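You operate a simulated robot arm through the tools that you are given. There is no shell and no other tool.

The job below is to be done with a simulated two-armed robot. You get a single attempt, and the scene is never put back.

## Task
Leak-test the clamped orange cap and sort it by the word display.
Fine: pump to 400 mbar or more, wait for its word, vent before you free the hold bar, lay the cap on the mat with that word; leave the vent open and the other flat caps.

Only the result counts: the job must be done as asked and must still hold three seconds after the hand-in. Knocking over, shifting, dropping, spilling or breaking anything else fails it. Lids that push on must go on centred and level and be pressed home; caps that screw on are set level and turned clockwise until they are tight.

## Robot
Two 7-joint arms with fingered hands on one trunk that stands fixed in place. Base frame: the origin is at the foot of the trunk, x ahead of it, y to its left, z up; the work surface is at about z = 0.868. Readings come in m, rad, newtons and seconds.
The left shoulder is at [0.08, 0.198, 1.465], the right one opposite. With the tool pointing down near the work surface each hand reaches from about 0.1 to 0.74 m from the base axis, measured 20 degrees to its own side. Payload 4 kg a hand.
The TCP of each hand is the grasp point between the finger pads, 0.026 m short of the fingertips. In the tool frame z runs along the fingers and y along their closing line. The gripper opens to 0.132 m; its body begins 0.073 m behind the TCP. The gripper is a hand of 4 fingers: y runs from the thumb to the fingers, the wrist lies at [0, 0, -0.239] in the tool frame.
Orientation is told as [roll, pitch, yaw] about the base's x, y, z axes, in that order, counted from this pose: with the fingers straight down and closing along the base's y, the tool's x points along the base's -x, its y along +y and its z along -z.

## Interface
- The arms move only by the tool step_arm. It takes "left_plan", "right_plan" or both (then of equal length, played together; a hand with none holds still); each is a list of rows, each an object (a shift or turn left out is 0) with "translation": the shift along the tool's x, y, z in m, a list of three; "turn": the turn, a rotation vector about the tool's x, y, z in rad, a list of three. In form: [{"translation": [dx, dy, dz], "turn": [wx, wy, wz]}, ...]. A call has 1 to 20 rows; each row shifts and turns the commanded pose from where the row before left it, along the tool's axes as they then stand. A row lasts 0.2 s, in which the tool goes at most 0.05 m and 0.15 rad; a call with a longer step from one row to the next is refused whole. A pose out of reach is approached as far as the arm can. The call stops where the force on the tool passes 40 N (or 10 N more than at its start, if that is more) or the arm is blocked; 0.2 s more then pass. In this call time passes only in rows, and 0.2 s behind the last. The reply holds the time, the measured pose of the TCP, the force on the tool along the base axes, the opening and the grip force, in the units named above and with some noise, with the torque about the TCP (base axes, N m) and any sound that the robot's microphone picked up.
- Cameras (640 x 400 px; columns grow to the right, rows downward): "scene" is now at [0.108, -0.0024, 1.6244]; the picture's right is [-0.03, -1.00, 0.00], its down [-0.75, 0.02, -0.66] and it looks along [0.66, -0.02, -0.75] (base axes); focal length 333 px, centre (320, 200). "left" rides on the left gripper at [-0.068, 0.002, -0.097] in its tool frame; the picture's right is [-0.02, -1.00, 0.00], its down [0.82, -0.02, -0.58] and it looks along [0.58, -0.01, 0.82] (tool axes); focal length 270 px, centre (320, 200). "right" rides on the right gripper at [0.068, 0.002, -0.097] in its tool frame; the picture's right is [-0.03, 1.00, 0.00], its down [-0.82, -0.02, -0.58] and it looks along [-0.58, -0.01, 0.82] (tool axes); focal length 270 px, centre (320, 200). There is no depth. A picture from a camera that has moved, and an enlarged one, comes with that camera's place and axes in the base frame and with its lens.
- capture(camera): a new picture of that camera. The clock stands still meanwhile.
- lift_body(by): slides the trunk up (or, below 0, down) by that many m; the arms and the scene camera ride with it, the base frame stays. It gives what a move gives, with no picture.
- set_fingers(finger1, finger2, finger3, thumb_bend, hand): sets how far each is bent, from 0 (flat) to 100 (curled in); at 30 the hand is open as for a grip, at 70 the pads meet at the TCP. One left out holds its place. A second passes; each finger stops where it meets its share of the squeeze, and holds until it gets a number again. It is the only way to open and close the hand. It gives what a move gives, with no picture; readings hold the bend of each and the force on the fingers (four entries, about 0 where the hand has none), thumb and palm.
- turn_head(pan, tilt): turns the head with the scene camera to pan (to the left, within 1.501 rad either way) and tilt (down, from -0.506 to 1.204), counted from straight ahead of the robot. It gives what a move gives.
- enlarge(camera, box): a new picture of the part [left, top, right, bottom] of that camera's present view, enlarged. The clock stands still meanwhile.
- close_job(): hands the job in; it is judged then, once.

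Places have to be worked out from the pictures, the camera data and where the tool is seen. Open the grippers and draw the arms clear of the work before you hand the job in, unless the task says otherwise.

The tools are called after "Call:" as name(argument=value, ...) on one line, values as JSON. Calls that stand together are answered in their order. step_arm: Moves the arms, as the interface text tells. Its arguments: {"type":"object","properties":{"left_plan":{"type":"array","items":{"type":"object","properties":{"translation":{"type":"array","items":{"type":"number"}},"turn":{"type":"array","items":{"type":"number"}}}}},"right_plan":{"type":"array","items":{"type":"object","properties":{"translation":{"type":"array","items":{"type":"number"}},"turn":{"type":"array","items":{"type":"number"}}}}}},"required":[]} The other tools are called the same way: lift_body (by) moves the trunk up or down; set_fingers (finger1, finger2, finger3, thumb_bend, hand) moves the fingers one by one; turn_head (pan, tilt) turns the head that bears the scene camera; capture (camera) takes a picture; enlarge (camera, box) takes an enlarged picture of a part of a camera's view; close_job () hands the job in.

At the start:

```text
t: 0.0
left_eef_pos: [0.5538, 0.3381, 1.1951]
left_ee_rot: [0.003, -0.005, 0.0]
left_force: [-0.2, 0.3, 0.2]
left_ft_torque: [-0.03, 0.0, 0.02]
left_width: 0.1319
left_finger_force: 0.2
left_shape: jaw
left_bend: [30.0, 30.0, 30.0, 30.0]
left_finger forces: [0.1, 0.0, 0.0, 0.0, 0.0, 0.0]
right_eef_pos: [0.6221, -0.1937, 1.1965]
right_ee_rot: [0.0, 0.0, 0.0]
right_force: [0.4, -0.1, 0.3]
right_ft_torque: [0.02, -0.01, 0.03]
right_width: 0.1316
right_finger_force: 0.1
right_shape: jaw
right_bend: [30.0, 30.0, 30.0, 30.0]
right_finger forces: [0.1, 0.0, 0.0, 0.0, 0.1, 0.1]
trunk travel left (down, up): [-0.775, 0.065]
head pan, tilt (commanded): [-0.026, 0.852]
```

scene: 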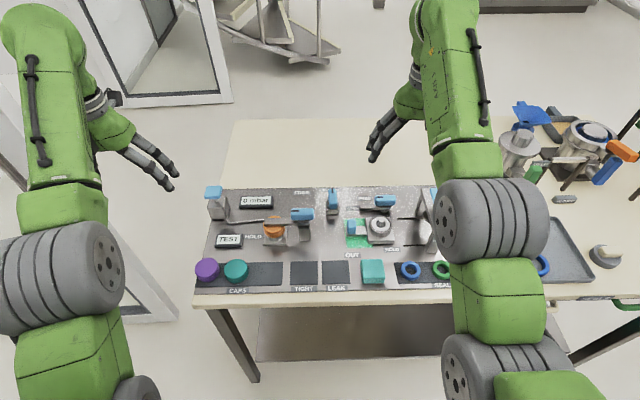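
right: 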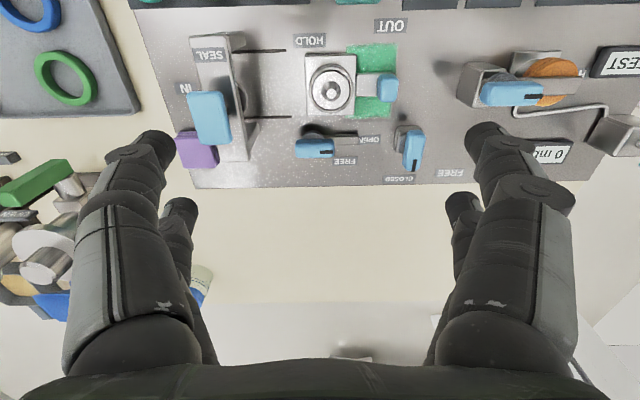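
left: 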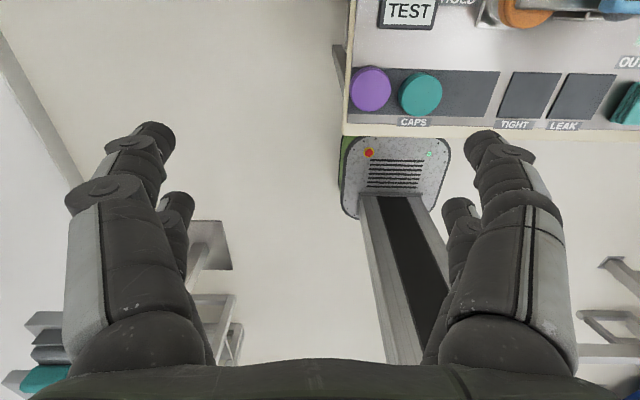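

I'll begin by looking closely at the panel from the scene camera, to tell which controls are what.

Call:
enlarge(camera="scene", box=[190, 170, 350, 300])

Call:
enlarge(camera="scene", box=[310, 170, 470, 300])

Call:
enlarge(camera="right", box=[400, 0, 640, 190])

Call:
enlarge(camera="right", box=[160, 0, 440, 200])

```text
3.08 times, centred on (270, 235) of scene
camera zoom: at [0.108, -0.0024, 1.6244], right [-0.03, -1.0, 0.0], down [-0.75, 0.02, -0.66], along [0.66, -0.02, -0.75], focal length 1024 px, centre (474, 92)
```

zoom: 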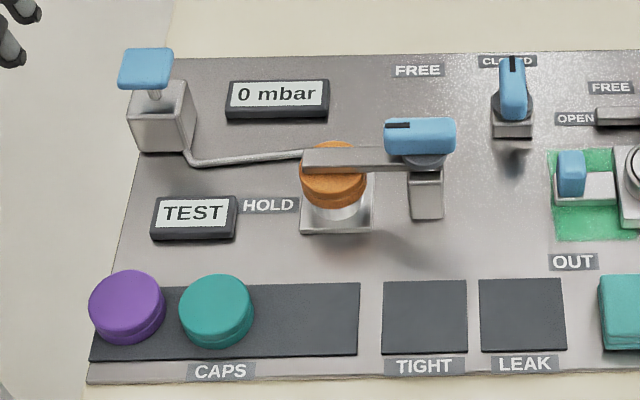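

```text
3.08 times, centred on (390, 235) of scene
camera zoom: at [0.108, -0.0024, 1.6244], right [-0.03, -1.0, 0.0], down [-0.75, 0.02, -0.66], along [0.66, -0.02, -0.75], focal length 1024 px, centre (105, 92)
```

zoom: 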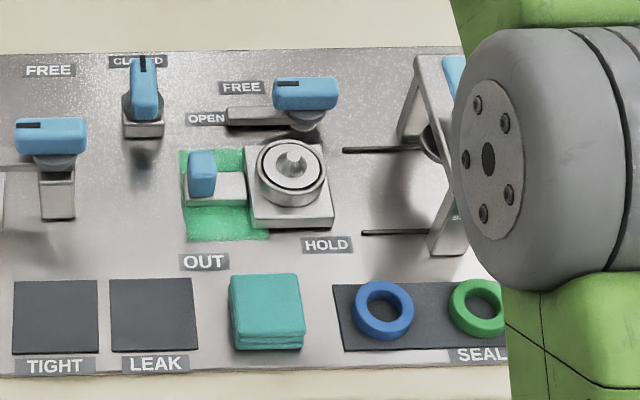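

```text
2.11 times, centred on (520, 95) of right
camera zoom: at [0.5531, -0.1924, 1.2915], right [0.03, 1.0, 0.0], down [0.82, -0.02, 0.58], along [0.58, -0.01, -0.82], focal length 569 px, centre (-101, 421)
```

zoom: 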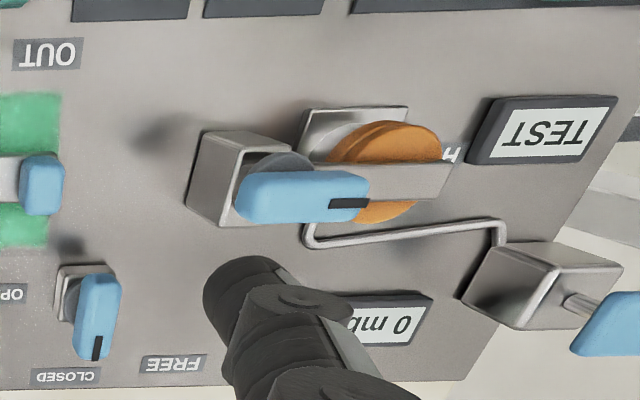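

```text
2.00 times, centred on (300, 100) of right
camera zoom: at [0.5531, -0.1924, 1.2915], right [0.03, 1.0, 0.0], down [0.82, -0.02, 0.58], along [0.58, -0.01, -0.82], focal length 541 px, centre (360, 400)
```

zoom: 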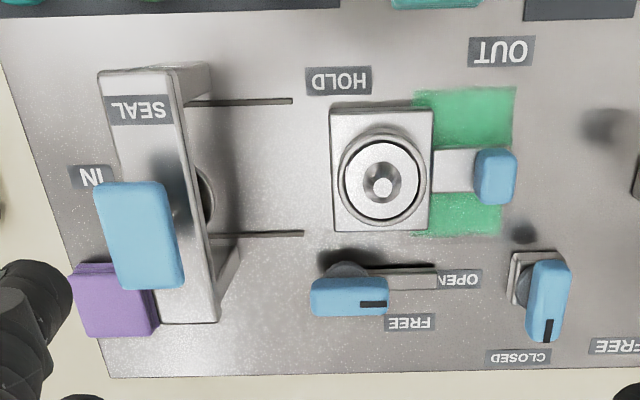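

The panel shows these items:
- Pump: the blue plunger on the far-left box.
- Hold bar: it lies over the orange cap at about (0.63, 0.10).
- Vent lever: at about (0.72, -0.05), pointing to CLOSED.
- Mats: TIGHT at about (0.52, 0.03) and LEAK at about (0.52, -0.05).

I'll lower the trunk a little, which gives more forward reach and a second viewpoint for working out heights.

Call:
lift_body(by=-0.12)

```text
t: 1.5
left_eef_pos: [0.5535, 0.3385, 1.0749]
left_ee_rot: [0.005, -0.004, 0.002]
left_force: [0.4, -0.4, 0.6]
left_ft_torque: [-0.02, 0.01, 0.0]
left_width: 0.1318
left_finger_force: 0.0
left_shape: jaw
left_bend: [30.0, 30.0, 30.0, 30.0]
left_finger forces: [0.0, 0.1, 0.0, 0.0, 0.1, 0.0]
right_eef_pos: [0.6219, -0.1951, 1.0755]
right_ee_rot: [0.0, 0.001, -0.001]
right_force: [0.0, 0.0, 0.2]
right_ft_torque: [-0.02, -0.03, 0.0]
right_width: 0.1316
right_finger_force: 0.1
right_shape: jaw
right_bend: [30.0, 30.0, 30.0, 30.0]
right_finger forces: [0.0, 0.0, 0.0, 0.1, 0.1, 0.1]
trunk travel left (down, up): [-0.655, 0.185]
head pan, tilt (commanded): [-0.026, 0.852]
```

The trunk is down 0.12 and both hands are clear. I'll take new scene views from this height for parallax.

Call:
capture(camera="scene")

Call:
capture(camera="right")

Call:
capture(camera="left")

```text
taken
camera scene: at [0.1079, -0.0024, 1.5044], right [-0.03, -1.0, 0.0], down [-0.75, 0.02, -0.66], along [0.66, -0.02, -0.75], focal length 333 px, centre (320, 200)
```

scene: 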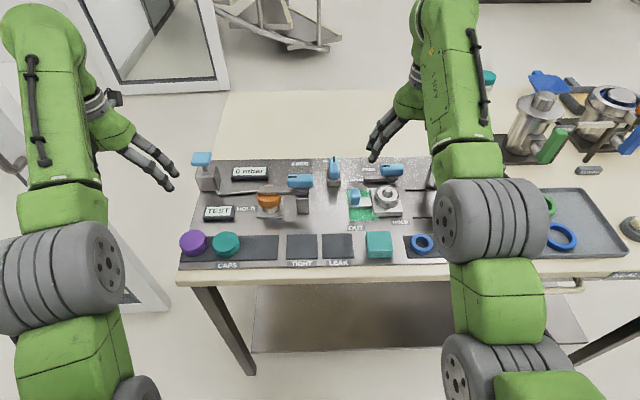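

```text
taken
camera right: at [0.553, -0.1924, 1.1717], right [0.03, 1.0, 0.0], down [0.82, -0.02, 0.58], along [0.58, -0.01, -0.82], focal length 270 px, centre (320, 200)
```

right: 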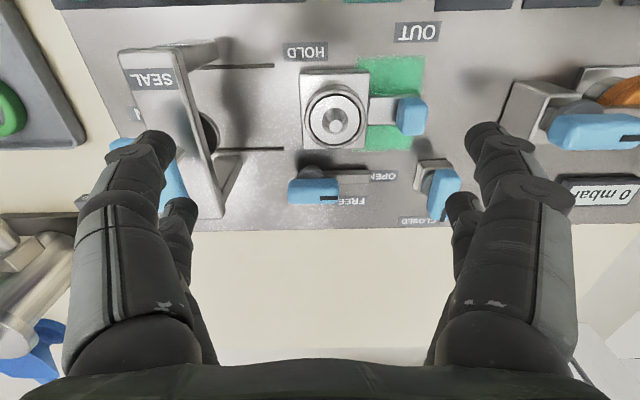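

```text
taken
camera left: at [0.6209, 0.3398, 1.1729], right [0.02, -1.0, 0.0], down [-0.82, -0.02, 0.57], along [-0.57, -0.01, -0.82], focal length 270 px, centre (320, 200)
```

left: 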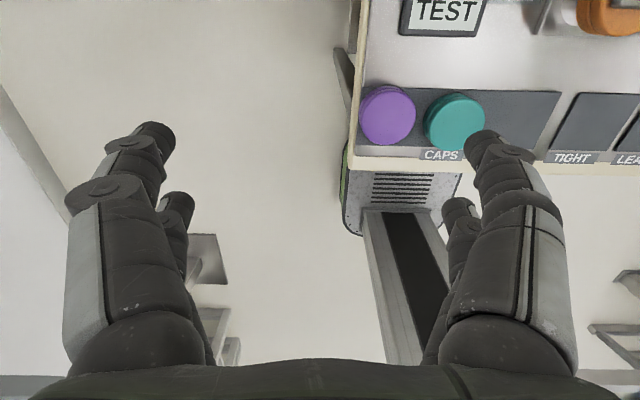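

I'll enlarge the new scene view of the left part of the panel for measurement.

Call:
enlarge(camera="scene", box=[170, 140, 350, 280])

Call:
enlarge(camera="right", box=[380, 40, 640, 240])

```text
2.86 times, centred on (260, 210) of scene
camera zoom: at [0.1079, -0.0024, 1.5044], right [-0.03, -1.0, 0.0], down [-0.75, 0.02, -0.66], along [0.66, -0.02, -0.75], focal length 951 px, centre (491, 171)
```

zoom: 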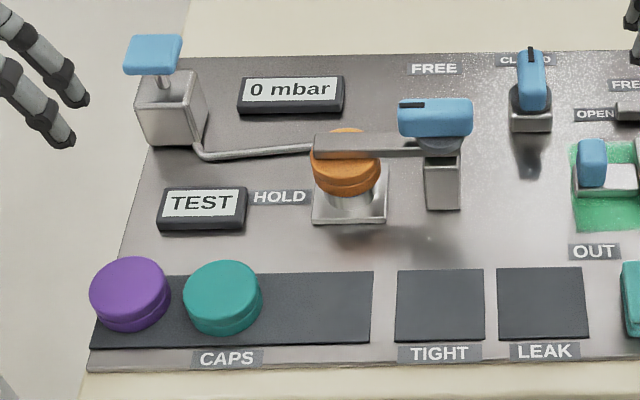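

```text
2.00 times, centred on (510, 140) of right
camera zoom: at [0.553, -0.1924, 1.1717], right [0.03, 1.0, 0.0], down [0.82, -0.02, 0.58], along [0.58, -0.01, -0.82], focal length 541 px, centre (-60, 320)
```

zoom: 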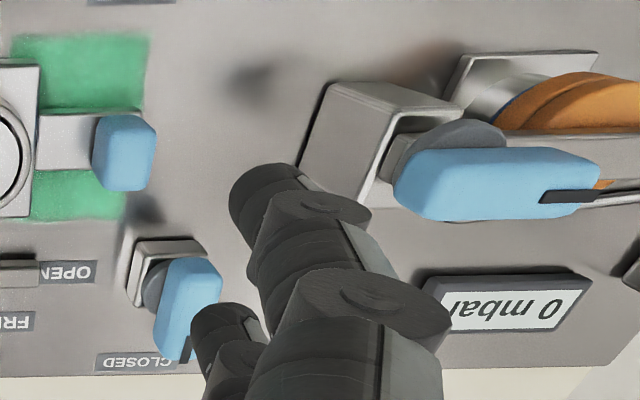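

From the two scene heights I place the pump pad top at about (0.735, 0.274, 0.95). The hold lever top comes out at about (0.645, 0.028, 0.96), and the cap top at about (0.64, 0.104, 0.915). I'll close the left hand so I can press with the gathered fingertips.

Call:
set_fingers(hand="left", finger1=70, finger2=70, finger3=70, thumb_bend=70)

```text
t: 2.5
left_eef_pos: [0.5549, 0.3386, 1.0753]
left_ee_rot: [0.001, -0.005, 0.002]
left_force: [0.1, -0.1, 0.6]
left_ft_torque: [0.01, 0.01, -0.01]
left_width: 0.0015
left_finger_force: 0.0
left_shape: fingers
left_bend: [70.0, 70.0, 70.0, 70.0]
left_finger forces: [0.0, 0.0, 0.0, 0.0, 0.0, 0.0]
right_eef_pos: [0.6218, -0.1943, 1.0757]
right_ee_rot: [0.001, 0.001, 0.001]
right_force: [0.7, 0.2, 0.4]
right_ft_torque: [-0.01, -0.01, 0.01]
right_width: 0.1318
right_finger_force: 0.1
right_shape: jaw
right_bend: [30.0, 30.0, 30.0, 30.0]
right_finger forces: [0.0, 0.0, 0.1, 0.0, 0.1, 0.0]
trunk travel left (down, up): [-0.655, 0.185]
head pan, tilt (commanded): [-0.026, 0.852]
```

The left hand is closed. I'll move it to stand about 5 cm above the pump pad, keeping clear of the pad.

Call:
step_arm(left_plan=[{"translation": [-0.036, -0.0129, 0.006]}, {"translation": [-0.036, -0.0129, 0.006]}, {"translation": [-0.036, -0.0129, 0.006]}, {"translation": [-0.036, -0.0129, 0.006]}, {"translation": [-0.036, -0.0129, 0.006]}])

```text
t: 3.7
left_eef_pos: [0.7233, 0.2765, 1.0492]
left_ee_rot: [0.004, -0.014, -0.004]
left_force: [0.5, -0.6, 2.0]
left_ft_torque: [0.01, 0.05, 0.02]
left_width: 0.0013
left_finger_force: 0.0
left_shape: fingers
left_bend: [70.0, 70.0, 70.0, 70.0]
left_finger forces: [0.1, 0.0, 0.0, 0.0, 0.0, 0.0]
left hand out of reach, approached as far as the arm can: row 5
right_eef_pos: [0.6224, -0.1955, 1.0754]
right_ee_rot: [0.002, 0.0, 0.0]
right_force: [-0.1, -0.1, 0.5]
right_ft_torque: [-0.02, 0.01, 0.01]
right_width: 0.1318
right_finger_force: 0.1
right_shape: jaw
right_bend: [30.0, 30.0, 30.0, 30.0]
right_finger forces: [0.0, 0.0, 0.0, 0.0, 0.0, 0.0]
trunk travel left (down, up): [-0.655, 0.185]
head pan, tilt (commanded): [-0.026, 0.852]
```

The arm tops out near x = 0.723 with the hand vertical. I'll tilt the hand about 0.3 rad so the fingers point slightly forward, which pulls the wrist back, and then look.

Call:
step_arm(left_plan=[{"turn": [0, -0.15, 0]}, {"turn": [0, -0.15, 0]}])

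Call:
enlarge(camera="scene", box=[150, 120, 330, 260])

Call:
capture(camera="left")

```text
t: 4.3
left_eef_pos: [0.7182, 0.2764, 1.0497]
left_ee_rot: [0.002, -0.31, -0.001]
left_force: [-0.7, -0.4, -0.4]
left_ft_torque: [0.03, 0.0, 0.01]
left_width: 0.001
left_finger_force: 0.1
left_shape: fingers
left_bend: [70.0, 70.0, 70.0, 70.0]
left_finger forces: [0.0, 0.0, 0.0, 0.0, 0.1, 0.1]
right_eef_pos: [0.6182, -0.1953, 1.0785]
right_ee_rot: [0.002, -0.004, 0.0]
right_force: [-0.6, -0.6, 0.2]
right_ft_torque: [0.03, -0.03, 0.01]
right_width: 0.132
right_finger_force: 0.0
right_shape: jaw
right_bend: [30.0, 30.0, 30.0, 30.0]
right_finger forces: [0.0, 0.1, 0.0, 0.0, 0.1, 0.0]
trunk travel left (down, up): [-0.655, 0.185]
head pan, tilt (commanded): [-0.026, 0.852]
```

```text
2.86 times, centred on (240, 190) of scene
camera zoom: at [0.104, -0.0035, 1.5047], right [-0.03, -1.0, 0.0], down [-0.75, 0.02, -0.66], along [0.66, -0.02, -0.75], focal length 951 px, centre (549, 229)
```

zoom: 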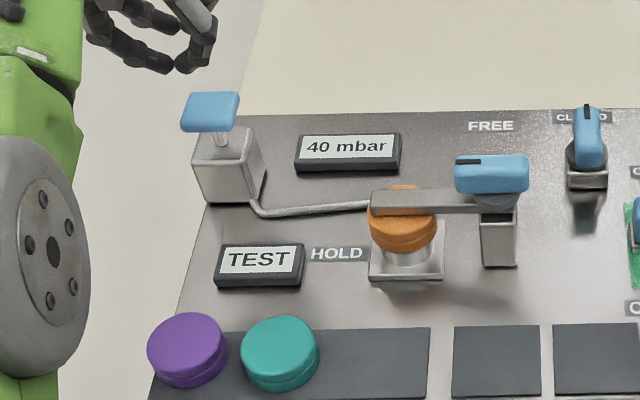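

```text
taken
camera left: at [0.7526, 0.2776, 1.163], right [0.02, -1.0, 0.0], down [-0.95, -0.02, 0.3], along [-0.3, -0.01, -0.95], focal length 270 px, centre (320, 200)
```

left: 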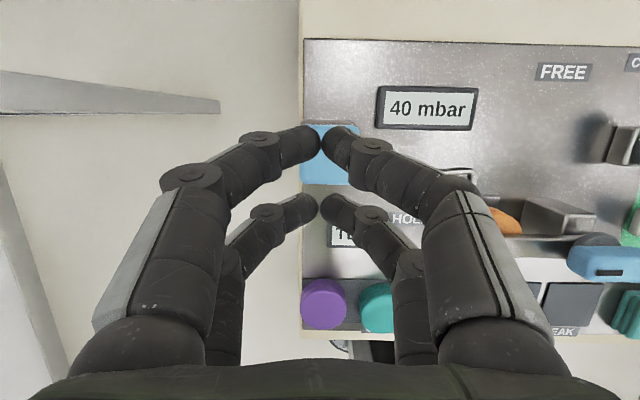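

The gauge already reads 40 mbar and the trunk and camera have shifted by about 4 mm, so something may be touching. I'll check the full scene before moving further.

Call:
capture(camera="scene")

Call:
capture(camera="right")

```text
taken
camera scene: at [0.104, -0.0035, 1.5047], right [-0.03, -1.0, 0.0], down [-0.75, 0.02, -0.66], along [0.66, -0.02, -0.75], focal length 333 px, centre (320, 200)
```

scene: 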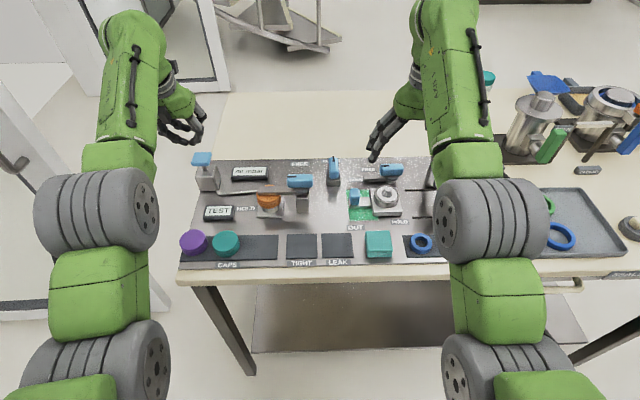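

```text
taken
camera right: at [0.55, -0.1934, 1.1731], right [0.03, 1.0, 0.0], down [0.81, -0.02, 0.58], along [0.58, -0.01, -0.81], focal length 270 px, centre (320, 200)
```

right: 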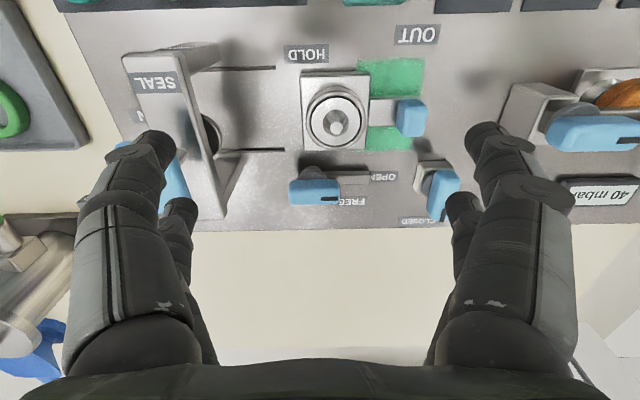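

No contact is visible, and the fingertips are about 6 cm above the pad. I'll let a short time pass without moving and re-read the poses and the gauge, to see whether the trunk shift was only a transient.

Call:
step_arm(left_plan=[{"translation": [0, 0, 0]}, {"translation": [0, 0, 0]}])

Call:
enlarge(camera="scene", box=[150, 120, 330, 260])

```text
t: 4.9
left_eef_pos: [0.7209, 0.2767, 1.0472]
left_ee_rot: [0.003, -0.306, -0.001]
left_force: [-0.9, -0.2, 0.1]
left_ft_torque: [0.01, -0.04, 0.02]
left_width: 0.0008
left_finger_force: 0.1
left_shape: fingers
left_bend: [70.0, 70.0, 70.0, 70.0]
left_finger forces: [0.0, 0.0, 0.0, 0.0, 0.0, 0.0]
right_eef_pos: [0.6202, -0.1945, 1.0773]
right_ee_rot: [0.001, 0.0, 0.001]
right_force: [0.4, -0.1, -0.3]
right_ft_torque: [-0.01, -0.01, -0.01]
right_width: 0.132
right_finger_force: 0.1
right_shape: jaw
right_bend: [30.0, 30.0, 30.0, 30.0]
right_finger forces: [0.0, 0.0, 0.0, 0.1, 0.0, 0.0]
trunk travel left (down, up): [-0.655, 0.185]
head pan, tilt (commanded): [-0.026, 0.852]
```

```text
2.86 times, centred on (240, 190) of scene
camera zoom: at [0.1067, -0.0028, 1.5045], right [-0.03, -1.0, 0.0], down [-0.75, 0.02, -0.66], along [0.66, -0.02, -0.75], focal length 951 px, centre (549, 229)
```

zoom: 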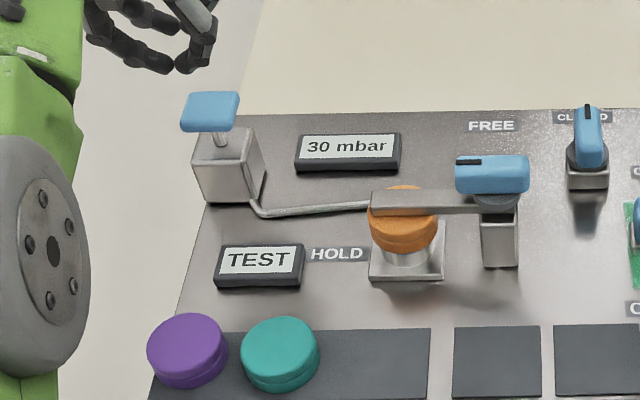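

That was only a sway: the trunk is settling back and the gauge now shows 30 mbar. Triangulating with the left camera puts the pad top at about (0.723, 0.269, 0.957). I'll line up over it and descend gently until contact.

Call:
step_arm(left_plan=[{"translation": [0, -0.007, 0]}, {"translation": [0.0045, 0, 0.0143]}, {"translation": [0.0045, 0, 0.0143]}, {"translation": [0.0045, 0, 0.0143]}, {"translation": [0.003, 0, 0.0095]}, {"translation": [0.003, 0, 0.0095]}])

Call:
enlarge(camera="scene", box=[150, 120, 330, 260])

Call:
capture(camera="left")

```text
t: 6.3
left_eef_pos: [0.7198, 0.2695, 0.9827]
left_ee_rot: [0.003, -0.31, -0.002]
left_force: [-0.3, -0.5, 4.3]
left_ft_torque: [-0.01, 0.07, 0.03]
left_width: 0.001
left_finger_force: 2.6
left_shape: fingers
left_bend: [70.0, 70.0, 70.0, 70.0]
left_finger forces: [0.1, 2.5, 2.6, 0.0, 0.0, 0.0]
right_eef_pos: [0.6212, -0.1951, 1.0778]
right_ee_rot: [0.0, -0.002, 0.001]
right_force: [0.1, -0.6, 0.7]
right_ft_torque: [0.0, -0.01, -0.03]
right_width: 0.1317
right_finger_force: 0.1
right_shape: jaw
right_bend: [30.0, 30.0, 30.0, 30.0]
right_finger forces: [0.1, 0.0, 0.0, 0.0, 0.0, 0.0]
trunk travel left (down, up): [-0.655, 0.185]
head pan, tilt (commanded): [-0.026, 0.852]
heard: click
```

```text
2.86 times, centred on (240, 190) of scene
camera zoom: at [0.1073, -0.0027, 1.5045], right [-0.03, -1.0, 0.0], down [-0.75, 0.02, -0.66], along [0.66, -0.02, -0.75], focal length 951 px, centre (549, 229)
```

zoom: 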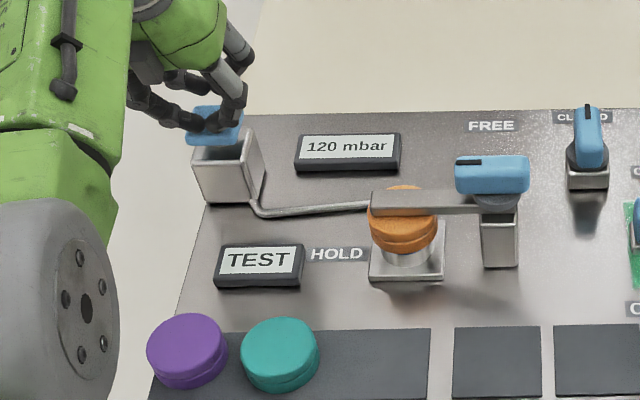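

```text
taken
camera left: at [0.7552, 0.2712, 1.0967], right [0.02, -1.0, 0.01], down [-0.95, -0.02, 0.3], along [-0.3, -0.01, -0.95], focal length 270 px, centre (320, 200)
```

left: 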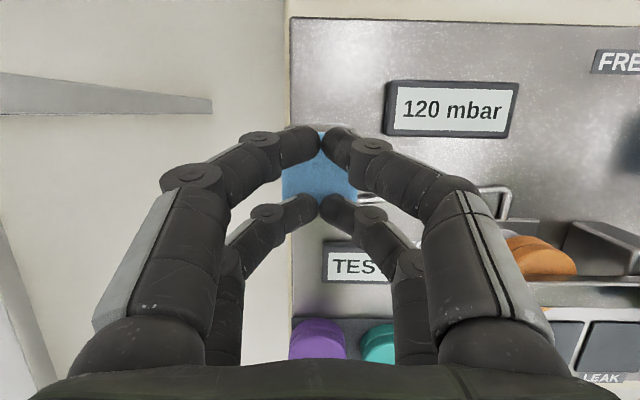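

The stroke registered with a click at about 4 N, and the gauge went to 120 mbar. I'll make two more strokes with about 3 cm of lift each and read the gauge again.

Call:
step_arm(left_plan=[{"translation": [-0.0045, 0, -0.0143]}, {"translation": [-0.0045, 0, -0.0143]}, {"translation": [0.0048, 0, 0.0152]}, {"translation": [0.0048, 0, 0.0152]}, {"translation": [-0.0048, 0, -0.0152]}, {"translation": [-0.0048, 0, -0.0152]}, {"translation": [0.0048, 0, 0.0152]}, {"translation": [0.0048, 0, 0.0152]}])

Call:
enlarge(camera="scene", box=[150, 120, 330, 260])

```text
t: 8.1
left_eef_pos: [0.7218, 0.2712, 0.9824]
left_ee_rot: [0.003, -0.307, -0.002]
left_force: [0.0, 0.1, 4.4]
left_ft_torque: [0.01, 0.07, -0.04]
left_width: 0.0008
left_finger_force: 3.1
left_shape: fingers
left_bend: [70.0, 70.0, 70.0, 70.0]
left_finger forces: [0.1, 2.5, 2.9, 0.0, 0.1, 0.0]
right_eef_pos: [0.6197, -0.1944, 1.0772]
right_ee_rot: [0.0, -0.002, 0.001]
right_force: [-1.3, 0.1, -0.7]
right_ft_torque: [-0.01, -0.01, 0.0]
right_width: 0.132
right_finger_force: 0.2
right_shape: jaw
right_bend: [30.0, 30.0, 30.0, 30.0]
right_finger forces: [0.0, 0.0, 0.0, 0.0, 0.0, 0.0]
trunk travel left (down, up): [-0.655, 0.185]
head pan, tilt (commanded): [-0.026, 0.852]
heard: click, click
```

```text
2.86 times, centred on (240, 190) of scene
camera zoom: at [0.1067, -0.0028, 1.5046], right [-0.03, -1.0, 0.0], down [-0.75, 0.02, -0.66], along [0.66, -0.02, -0.75], focal length 951 px, centre (549, 229)
```

zoom: 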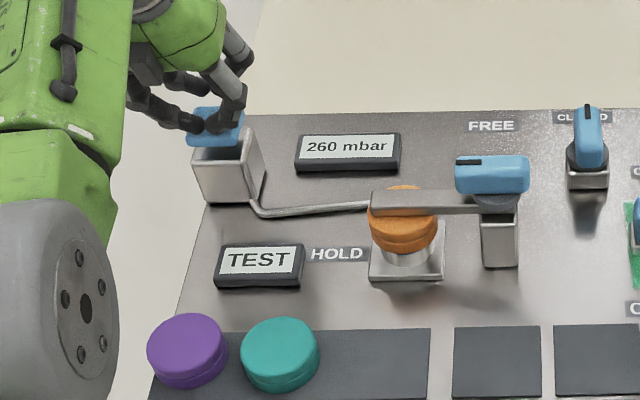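

Two clicks brought it to 260 mbar. I'll make three more strokes and then lift off the pad.

Call:
step_arm(left_plan=[{"translation": [-0.0048, 0, -0.0152]}, {"translation": [-0.0048, 0, -0.0152]}, {"translation": [0.0048, 0, 0.0152]}, {"translation": [0.0048, 0, 0.0152]}, {"translation": [-0.0048, 0, -0.0152]}, {"translation": [-0.0048, 0, -0.0152]}, {"translation": [0.0048, 0, 0.0152]}, {"translation": [0.0048, 0, 0.0152]}, {"translation": [-0.0048, 0, -0.0152]}, {"translation": [-0.0048, 0, -0.0152]}, {"translation": [0.0048, 0, 0.0152]}, {"translation": [0.0048, 0, 0.0152]}])

Call:
enlarge(camera="scene", box=[150, 120, 330, 260])

```text
t: 10.7
left_eef_pos: [0.7202, 0.2717, 0.9815]
left_ee_rot: [0.003, -0.309, -0.001]
left_force: [0.1, 0.8, 4.6]
left_ft_torque: [0.02, 0.09, -0.02]
left_width: 0.0009
left_finger_force: 2.9
left_shape: fingers
left_bend: [70.0, 70.0, 70.0, 70.0]
left_finger forces: [0.0, 3.5, 2.0, 0.0, 0.1, 0.1]
right_eef_pos: [0.6192, -0.1944, 1.0774]
right_ee_rot: [-0.001, -0.001, -0.002]
right_force: [0.4, 0.5, -0.6]
right_ft_torque: [-0.01, -0.01, 0.0]
right_width: 0.1317
right_finger_force: 0.1
right_shape: jaw
right_bend: [30.0, 30.0, 30.0, 30.0]
right_finger forces: [0.0, 0.0, 0.0, 0.0, 0.1, 0.0]
trunk travel left (down, up): [-0.655, 0.185]
head pan, tilt (commanded): [-0.026, 0.852]
heard: click, click, click
```

```text
2.86 times, centred on (240, 190) of scene
camera zoom: at [0.1067, -0.0025, 1.5046], right [-0.03, -1.0, 0.0], down [-0.75, 0.02, -0.66], along [0.66, -0.02, -0.75], focal length 951 px, centre (549, 229)
```

zoom: 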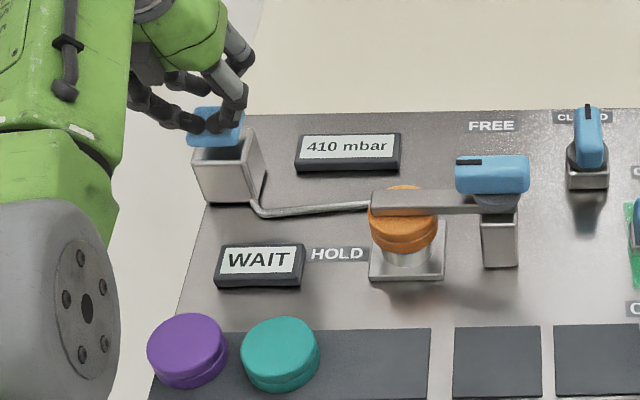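

The gauge reads 410 mbar and the word display shows WAIT, so the test is running. I'll lift the left hand clear of the pad and let time pass.

Call:
step_arm(left_plan=[{"translation": [-0.006, 0, -0.019]}, {"translation": [-0.006, 0, -0.019]}, {"translation": [-0.006, 0, -0.019]}, {"translation": [-0.003, 0, -0.0095]}, {"translation": [0, 0, 0]}, {"translation": [0, 0, 0]}, {"translation": [0, 0, 0]}, {"translation": [0, 0, 0]}, {"translation": [0, 0, 0]}, {"translation": [0, 0, 0]}])

Call:
enlarge(camera="scene", box=[150, 120, 330, 260])

```text
t: 12.9
left_eef_pos: [0.7203, 0.2701, 1.0494]
left_ee_rot: [0.004, -0.305, -0.002]
left_force: [-0.9, 0.4, 0.1]
left_ft_torque: [-0.02, -0.01, -0.01]
left_width: 0.0009
left_finger_force: 0.1
left_shape: fingers
left_bend: [70.0, 70.0, 70.0, 70.0]
left_finger forces: [0.1, 0.0, 0.0, 0.0, 0.0, 0.1]
right_eef_pos: [0.6214, -0.1944, 1.0762]
right_ee_rot: [-0.001, 0.0, -0.001]
right_force: [0.0, -0.1, 0.6]
right_ft_torque: [0.01, 0.02, 0.01]
right_width: 0.1316
right_finger_force: 0.1
right_shape: jaw
right_bend: [30.0, 30.0, 30.0, 30.0]
right_finger forces: [0.1, 0.1, 0.0, 0.1, 0.0, 0.1]
trunk travel left (down, up): [-0.655, 0.185]
head pan, tilt (commanded): [-0.026, 0.852]
```

```text
2.86 times, centred on (240, 190) of scene
camera zoom: at [0.1081, -0.0024, 1.5044], right [-0.03, -1.0, 0.0], down [-0.75, 0.02, -0.66], along [0.66, -0.02, -0.75], focal length 951 px, centre (549, 229)
```

zoom: 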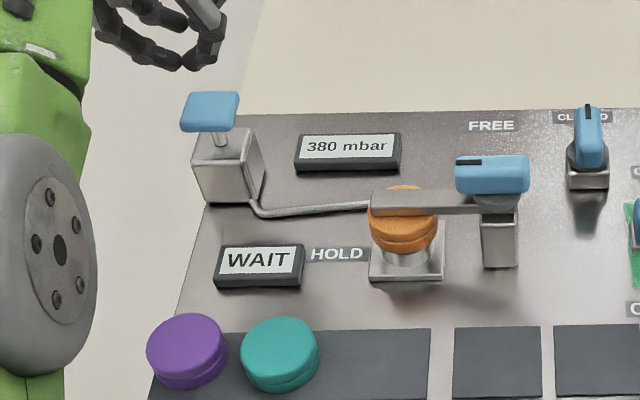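

Still WAIT, at 380 mbar. While waiting I'll draw the left hand back to its start area and level it.

Call:
step_arm(left_plan=[{"translation": [0.0297, 0.0132, -0.0157]}, {"translation": [0.0297, 0.0132, -0.0157]}, {"translation": [0.0297, 0.0132, -0.0157]}, {"translation": [0.0297, 0.0132, -0.0157]}, {"translation": [0.0297, 0.0132, -0.0157]}, {"turn": [0, 0.1, 0]}, {"turn": [0, 0.1, 0]}, {"turn": [0, 0.1, 0]}, {"translation": [0, 0, 0]}, {"translation": [0, 0, 0]}])

Call:
enlarge(camera="scene", box=[150, 120, 330, 260])

```text
t: 15.1
left_eef_pos: [0.5568, 0.3364, 1.0782]
left_ee_rot: [0.004, -0.01, -0.001]
left_force: [-0.5, 0.0, 0.0]
left_ft_torque: [0.01, 0.03, -0.03]
left_width: 0.0008
left_finger_force: 0.1
left_shape: fingers
left_bend: [70.0, 70.0, 70.0, 70.0]
left_finger forces: [0.1, 0.0, 0.0, 0.0, 0.0, 0.0]
right_eef_pos: [0.6224, -0.1947, 1.0758]
right_ee_rot: [0.001, -0.002, -0.001]
right_force: [-0.6, -0.2, 0.6]
right_ft_torque: [-0.02, 0.0, -0.02]
right_width: 0.132
right_finger_force: 0.1
right_shape: jaw
right_bend: [30.0, 30.0, 30.0, 30.0]
right_finger forces: [0.0, 0.0, 0.0, 0.1, 0.1, 0.0]
trunk travel left (down, up): [-0.655, 0.185]
head pan, tilt (commanded): [-0.026, 0.852]
```

```text
2.86 times, centred on (240, 190) of scene
camera zoom: at [0.1079, -0.0025, 1.5044], right [-0.03, -1.0, 0.0], down [-0.75, 0.02, -0.66], along [0.66, -0.02, -0.75], focal length 951 px, centre (549, 229)
```

zoom: 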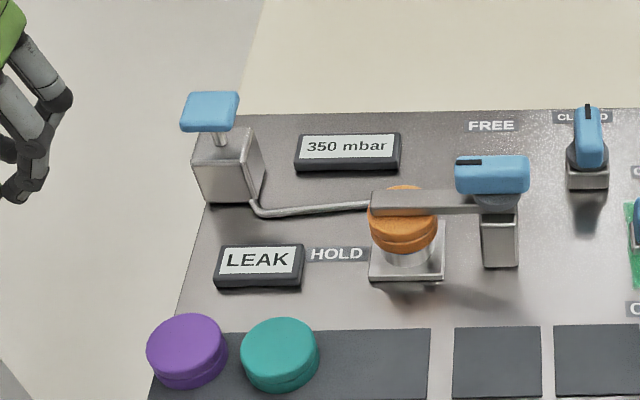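

The word is LEAK, so the cap will go on the LEAK mat at about (0.52, -0.05). Next is the vent: I'll bring the right hand over toward the vent lever and look at it closely.

Call:
step_arm(right_plan=[{"translation": [-0.01, 0.045, -0.007]}, {"translation": [-0.01, 0.045, -0.007]}, {"translation": [-0.01, 0.045, -0.007]}])

Call:
capture(camera="right")

Call:
enlarge(camera="scene", box=[250, 120, 430, 260])

```text
t: 15.9
left_eef_pos: [0.5577, 0.3383, 1.0779]
left_ee_rot: [0.004, -0.007, 0.001]
left_force: [-0.1, 0.1, 0.1]
left_ft_torque: [-0.01, 0.05, 0.01]
left_width: 0.0011
left_finger_force: 0.1
left_shape: fingers
left_bend: [70.0, 70.0, 70.0, 70.0]
left_finger forces: [0.1, 0.0, 0.0, 0.0, 0.1, 0.0]
right_eef_pos: [0.6506, -0.0577, 1.0955]
right_ee_rot: [-0.002, -0.001, -0.004]
right_force: [-0.1, -0.1, -0.7]
right_ft_torque: [0.02, -0.01, 0.01]
right_width: 0.1319
right_finger_force: 0.0
right_shape: jaw
right_bend: [30.0, 30.0, 30.0, 30.0]
right_finger forces: [0.0, 0.0, 0.0, 0.0, 0.0, 0.1]
trunk travel left (down, up): [-0.655, 0.185]
head pan, tilt (commanded): [-0.026, 0.852]
```

```text
taken
camera right: at [0.583, -0.0555, 1.1911], right [0.03, 1.0, 0.0], down [0.82, -0.02, 0.58], along [0.58, -0.02, -0.82], focal length 270 px, centre (320, 200)
```

right: 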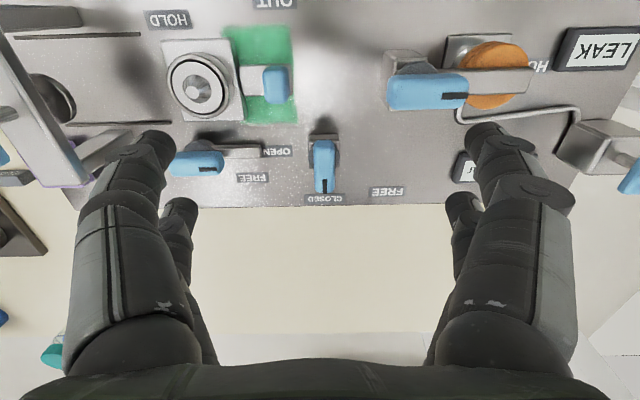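

```text
2.86 times, centred on (340, 190) of scene
camera zoom: at [0.1084, -0.0008, 1.5043], right [-0.03, -1.0, 0.0], down [-0.75, 0.02, -0.66], along [0.66, -0.02, -0.75], focal length 951 px, centre (263, 229)
```

zoom: 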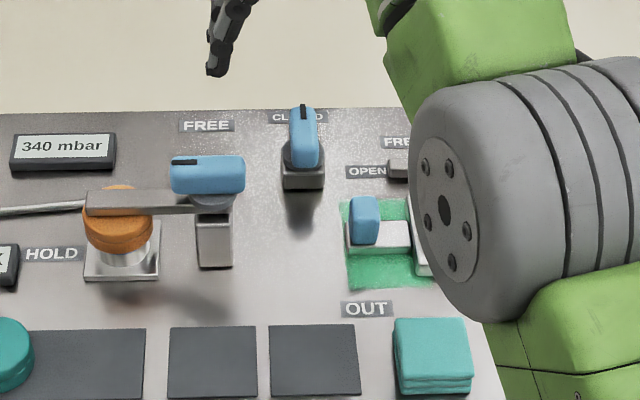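

The hand hangs centred on the vent in y. I'll enlarge the vent and the hold lever in the right camera view.

Call:
enlarge(camera="right", box=[220, 90, 420, 215])

Call:
enlarge(camera="right", box=[370, 20, 570, 145])

Call:
enlarge(camera="scene", box=[300, 140, 380, 195])

```text
3.20 times, centred on (320, 152) of right
camera zoom: at [0.583, -0.0555, 1.1911], right [0.03, 1.0, 0.0], down [0.82, -0.02, 0.58], along [0.58, -0.02, -0.82], focal length 865 px, centre (320, 352)
```

zoom: 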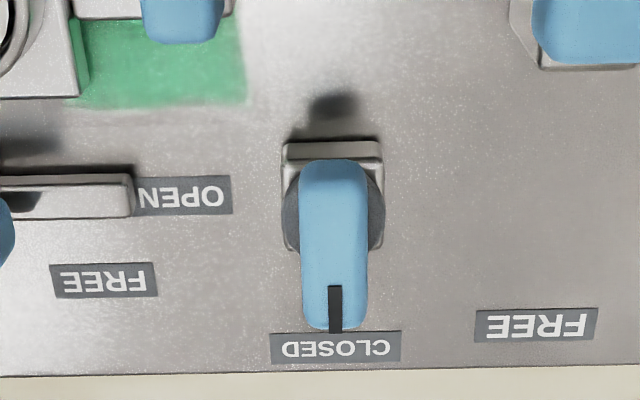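

```text
3.20 times, centred on (470, 82) of right
camera zoom: at [0.583, -0.0555, 1.1911], right [0.03, 1.0, 0.0], down [0.82, -0.02, 0.58], along [0.58, -0.02, -0.82], focal length 865 px, centre (-160, 576)
```

zoom: 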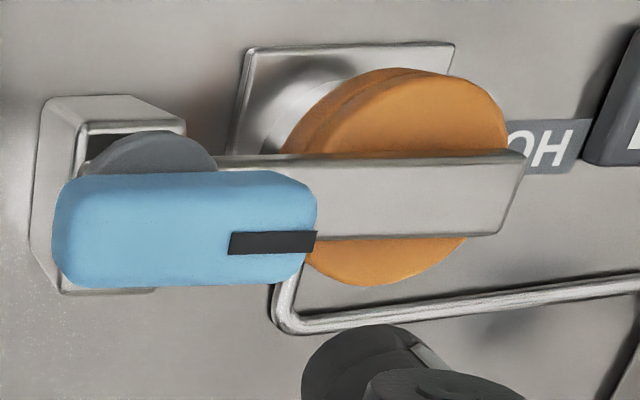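

```text
7.27 times, centred on (340, 168) of scene
camera zoom: at [0.1084, -0.0008, 1.5043], right [-0.03, -1.0, 0.0], down [-0.75, 0.02, -0.66], along [0.66, -0.02, -0.75], focal length 2421 px, centre (174, 436)
```

zoom: 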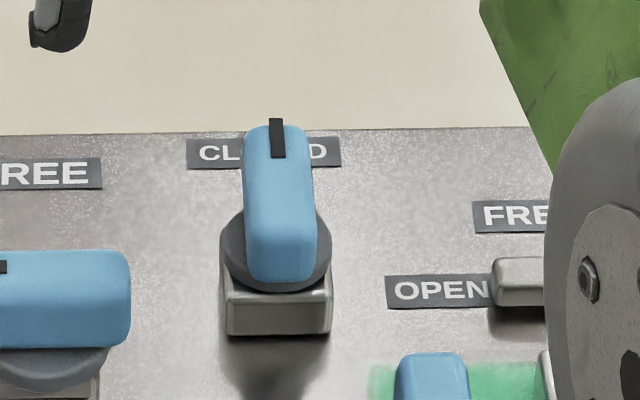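

The vent lever measures about 6 cm long, centred near its pivot at (0.72, -0.055), with its top at about z = 0.935. I want to nudge one end with a slim pointer, so I'll bend finger1 and the thumb of the right hand to learn which digits form which pair.

Call:
set_fingers(hand="right", finger1=100, thumb_bend=100)

Call:
capture(camera="right")

```text
t: 16.9
left_eef_pos: [0.5562, 0.3375, 1.0774]
left_ee_rot: [0.006, -0.009, -0.001]
left_force: [0.2, -0.7, -0.8]
left_ft_torque: [-0.03, 0.02, 0.03]
left_width: 0.0008
left_finger_force: 0.0
left_shape: fingers
left_bend: [70.0, 70.0, 70.0, 70.0]
left_finger forces: [0.0, 0.0, 0.0, 0.0, 0.0, 0.0]
right_eef_pos: [0.6516, -0.0592, 1.0948]
right_ee_rot: [0.0, 0.001, 0.001]
right_force: [-0.4, -0.3, 1.0]
right_ft_torque: [-0.01, 0.0, -0.02]
right_width: 0.0066
right_finger_force: 0.1
right_shape: fingers
right_bend: [95.0, 30.0, 30.0, 100.0]
right_finger forces: [0.0, 0.0, 0.1, 0.0, 0.0, 0.1]
trunk travel left (down, up): [-0.655, 0.185]
head pan, tilt (commanded): [-0.026, 0.852]
```

```text
taken
camera right: at [0.5827, -0.0571, 1.1913], right [0.03, 1.0, 0.0], down [0.82, -0.02, 0.58], along [0.58, -0.01, -0.82], focal length 270 px, centre (320, 200)
```

right: 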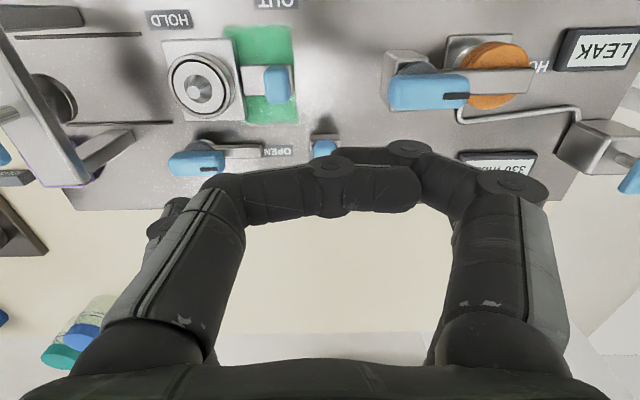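

Finger1 and the thumb are the pair on the robot side of the right hand, and they now lie curled up out of the way. Next I'll close fingers 2 and 3 so their tips meet as a pointer on the far side.

Call:
set_fingers(hand="right", finger2=70, finger3=70)

Call:
capture(camera="right")

Call:
capture(camera="scene")

```text
t: 17.9
left_eef_pos: [0.5567, 0.337, 1.0781]
left_ee_rot: [0.003, -0.008, 0.0]
left_force: [-0.5, -0.2, -0.4]
left_ft_torque: [0.01, -0.01, -0.01]
left_width: 0.0008
left_finger_force: 0.0
left_shape: fingers
left_bend: [70.0, 70.0, 70.0, 70.0]
left_finger forces: [0.0, 0.1, 0.1, 0.1, 0.0, 0.1]
right_eef_pos: [0.6502, -0.0581, 1.0966]
right_ee_rot: [0.0, -0.001, 0.0]
right_force: [0.4, 0.0, -0.2]
right_ft_torque: [-0.02, -0.01, 0.0]
right_width: 0.0066
right_finger_force: 0.2
right_shape: fingers
right_bend: [95.0, 70.0, 70.0, 100.0]
right_finger forces: [0.0, 0.0, 0.0, 0.1, 0.0, 0.0]
trunk travel left (down, up): [-0.655, 0.185]
head pan, tilt (commanded): [-0.026, 0.852]
```

```text
taken
camera right: at [0.5827, -0.057, 1.1913], right [0.03, 1.0, 0.0], down [0.82, -0.02, 0.58], along [0.58, -0.01, -0.82], focal length 270 px, centre (320, 200)
```

right: 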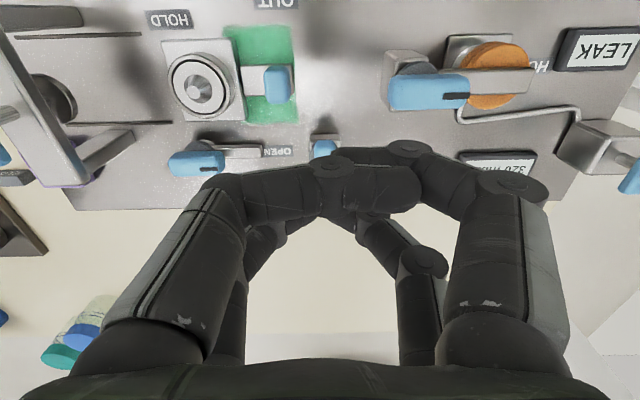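

```text
taken
camera scene: at [0.1081, -0.0023, 1.5044], right [-0.03, -1.0, 0.0], down [-0.75, 0.02, -0.66], along [0.66, -0.02, -0.75], focal length 333 px, centre (320, 200)
```

scene: 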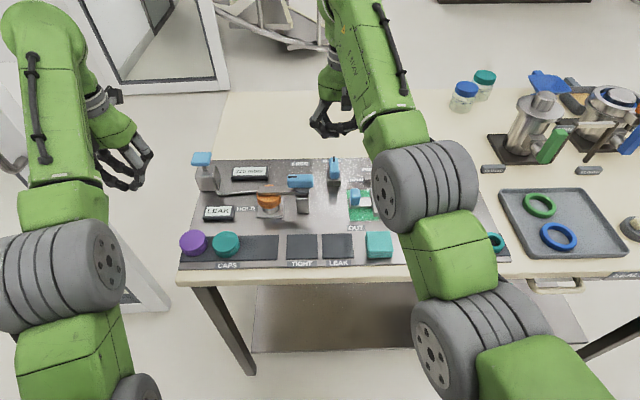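

The curled pair would pass too close to the neighbouring hold lever, so gripping the vent lever and twisting is cleaner. I'll open the right hand to about 6 cm and test, in free air, whether the wrist can turn 90° clockwise.

Call:
set_fingers(hand="right", finger1=52, finger2=52, finger3=52, thumb_bend=52)

Call:
step_arm(right_plan=[{"turn": [0, 0, 0.15]}, {"turn": [0, 0, 0.15]}, {"turn": [0, 0, 0.15]}, {"turn": [0, 0, 0.15]}, {"turn": [0, 0, 0.15]}, {"turn": [0, 0, 0.15]}, {"turn": [0, 0, 0.15]}, {"turn": [0, 0, 0.15]}, {"turn": [0, 0, 0.15]}, {"turn": [0, 0, 0.15]}, {"turn": [0, 0, 0.07]}])

```text
t: 18.9
left_eef_pos: [0.5571, 0.3368, 1.0783]
left_ee_rot: [0.003, -0.01, -0.001]
left_force: [-0.4, -0.2, 0.5]
left_ft_torque: [-0.03, -0.01, -0.01]
left_width: 0.001
left_finger_force: 0.1
left_shape: fingers
left_bend: [70.0, 70.0, 70.0, 70.0]
left_finger forces: [0.0, 0.1, 0.0, 0.2, 0.0, 0.0]
right_eef_pos: [0.6515, -0.0584, 1.0952]
right_ee_rot: [0.001, 0.0, -0.001]
right_force: [0.0, -0.5, 0.8]
right_ft_torque: [0.03, 0.0, -0.02]
right_width: 0.0586
right_finger_force: 0.1
right_shape: fingers
right_bend: [52.0, 52.0, 52.0, 52.0]
right_finger forces: [0.0, 0.1, 0.0, 0.1, 0.0, 0.0]
trunk travel left (down, up): [-0.655, 0.185]
head pan, tilt (commanded): [-0.026, 0.852]
```

```text
t: 21.3
left_eef_pos: [0.5569, 0.3374, 1.0774]
left_ee_rot: [0.005, -0.01, 0.002]
left_force: [0.0, -0.1, -0.2]
left_ft_torque: [0.01, 0.02, 0.04]
left_width: 0.0008
left_finger_force: 0.0
left_shape: fingers
left_bend: [70.0, 70.0, 70.0, 70.0]
left_finger forces: [0.0, 0.1, 0.1, 0.1, 0.0, 0.0]
right_eef_pos: [0.6523, -0.0594, 1.0972]
right_ee_rot: [0.0, 0.001, -1.572]
right_force: [0.2, 0.6, 0.3]
right_ft_torque: [-0.02, 0.01, -0.01]
right_width: 0.0585
right_finger_force: 0.1
right_shape: fingers
right_bend: [52.0, 52.0, 52.0, 52.0]
right_finger forces: [0.1, 0.0, 0.0, 0.0, 0.1, 0.1]
trunk travel left (down, up): [-0.655, 0.185]
head pan, tilt (commanded): [-0.026, 0.852]
```

The 90° clockwise turn works. While turned this way, I'll use the camera's side-on view to check the lever's height, then turn back.

Call:
capture(camera="right")

Call:
step_arm(right_plan=[{"turn": [0, 0, -0.15]}, {"turn": [0, 0, -0.15]}, {"turn": [0, 0, -0.15]}, {"turn": [0, 0, -0.15]}, {"turn": [0, 0, -0.15]}, {"turn": [0, 0, -0.15]}, {"turn": [0, 0, -0.15]}, {"turn": [0, 0, -0.15]}, {"turn": [0, 0, -0.15]}, {"turn": [0, 0, -0.15]}, {"turn": [0, 0, -0.07]}])

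Call:
capture(camera="right")

```text
taken
camera right: at [0.6534, 0.0095, 1.1927], right [1.0, -0.03, 0.0], down [-0.02, -0.82, 0.58], along [-0.01, -0.58, -0.82], focal length 270 px, centre (320, 200)
```

right: 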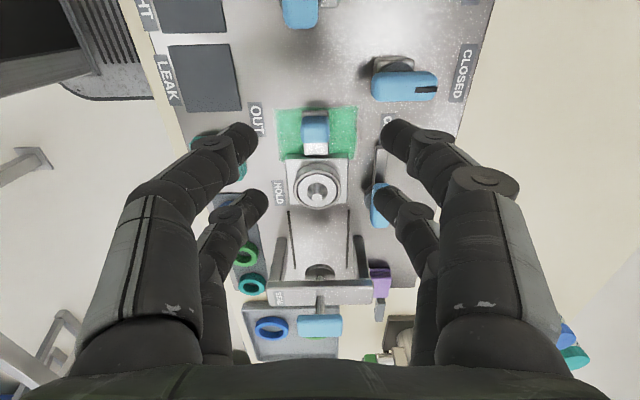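

```text
t: 23.7
left_eef_pos: [0.557, 0.3376, 1.0777]
left_ee_rot: [0.004, -0.008, -0.001]
left_force: [0.6, 0.4, -0.4]
left_ft_torque: [0.01, -0.02, -0.02]
left_width: 0.0008
left_finger_force: 0.1
left_shape: fingers
left_bend: [70.0, 70.0, 70.0, 70.0]
left_finger forces: [0.0, 0.1, 0.0, 0.1, 0.1, 0.0]
right_eef_pos: [0.6509, -0.0602, 1.0971]
right_ee_rot: [0.001, 0.0, 0.0]
right_force: [0.0, -0.9, -0.5]
right_ft_torque: [0.04, 0.01, 0.02]
right_width: 0.0585
right_finger_force: 0.1
right_shape: fingers
right_bend: [52.0, 52.0, 52.0, 52.0]
right_finger forces: [0.0, 0.1, 0.1, 0.0, 0.1, 0.0]
trunk travel left (down, up): [-0.655, 0.185]
head pan, tilt (commanded): [-0.026, 0.852]
```

```text
taken
camera right: at [0.583, -0.0576, 1.1925], right [0.02, 1.0, 0.0], down [0.82, -0.02, 0.58], along [0.58, -0.01, -0.82], focal length 270 px, centre (320, 200)
```

right: 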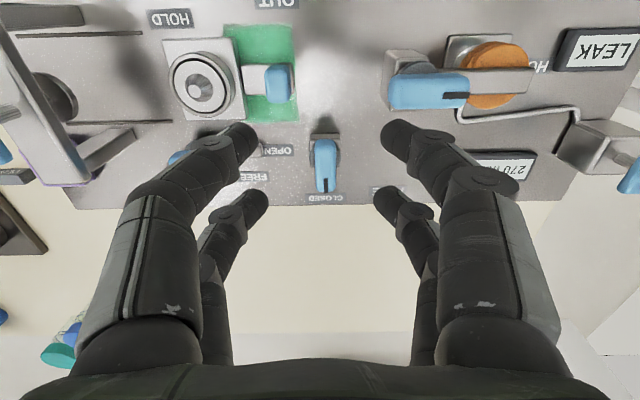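

The side view agrees with a pivot near (0.723, -0.054). I'll tilt the hand slightly (0.12 rad) for reach and move above the vent lever with the fingers straddling it.

Call:
step_arm(right_plan=[{"turn": [0, -0.12, 0]}, {"translation": [-0.0199, 0.0018, 0.0326]}, {"translation": [-0.0199, 0.0018, 0.0326]}, {"translation": [-0.0199, 0.0018, 0.0326]}])

Call:
capture(camera="right")

Call:
enlarge(camera="scene", box=[250, 120, 430, 260])

```text
t: 24.7
left_eef_pos: [0.5567, 0.3366, 1.0782]
left_ee_rot: [0.005, -0.009, -0.002]
left_force: [0.4, -0.4, -0.3]
left_ft_torque: [0.01, 0.0, 0.01]
left_width: 0.0006
left_finger_force: 0.1
left_shape: fingers
left_bend: [70.0, 70.0, 70.0, 70.0]
left_finger forces: [0.1, 0.0, 0.0, 0.0, 0.0, 0.0]
right_eef_pos: [0.7237, -0.054, 1.008]
right_ee_rot: [0.002, -0.12, -0.003]
right_force: [0.7, 0.1, 0.0]
right_ft_torque: [-0.01, -0.01, 0.04]
right_width: 0.0585
right_finger_force: 0.0
right_shape: fingers
right_bend: [52.0, 52.0, 52.0, 52.0]
right_finger forces: [0.0, 0.1, 0.1, 0.1, 0.0, 0.0]
trunk travel left (down, up): [-0.655, 0.185]
head pan, tilt (commanded): [-0.026, 0.852]
```

```text
taken
camera right: at [0.6442, -0.0518, 1.0936], right [0.03, 1.0, 0.0], down [0.74, -0.02, 0.67], along [0.67, -0.01, -0.74], focal length 270 px, centre (320, 200)
```

right: 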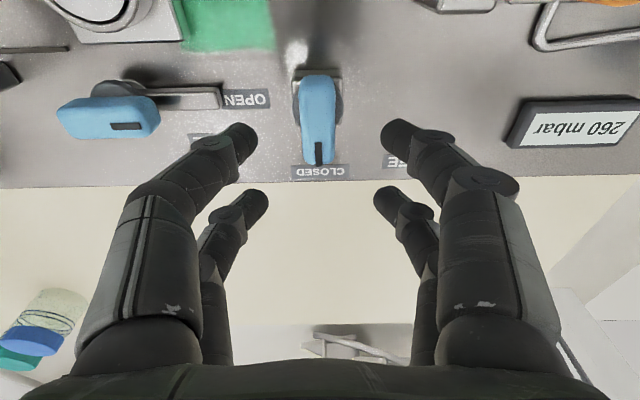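

```text
2.86 times, centred on (340, 190) of scene
camera zoom: at [0.108, -0.0023, 1.5044], right [-0.03, -1.0, 0.0], down [-0.75, 0.02, -0.66], along [0.66, -0.02, -0.75], focal length 951 px, centre (263, 229)
```

zoom: 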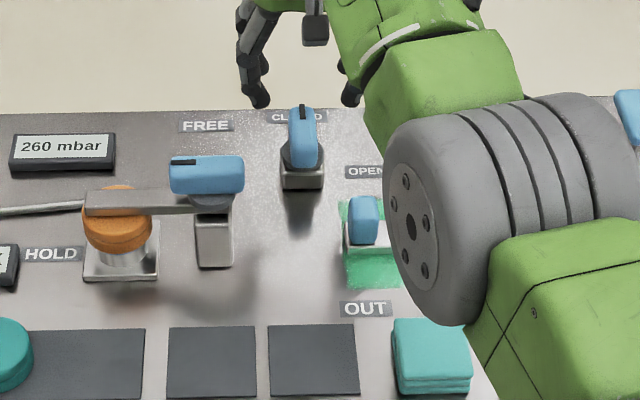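

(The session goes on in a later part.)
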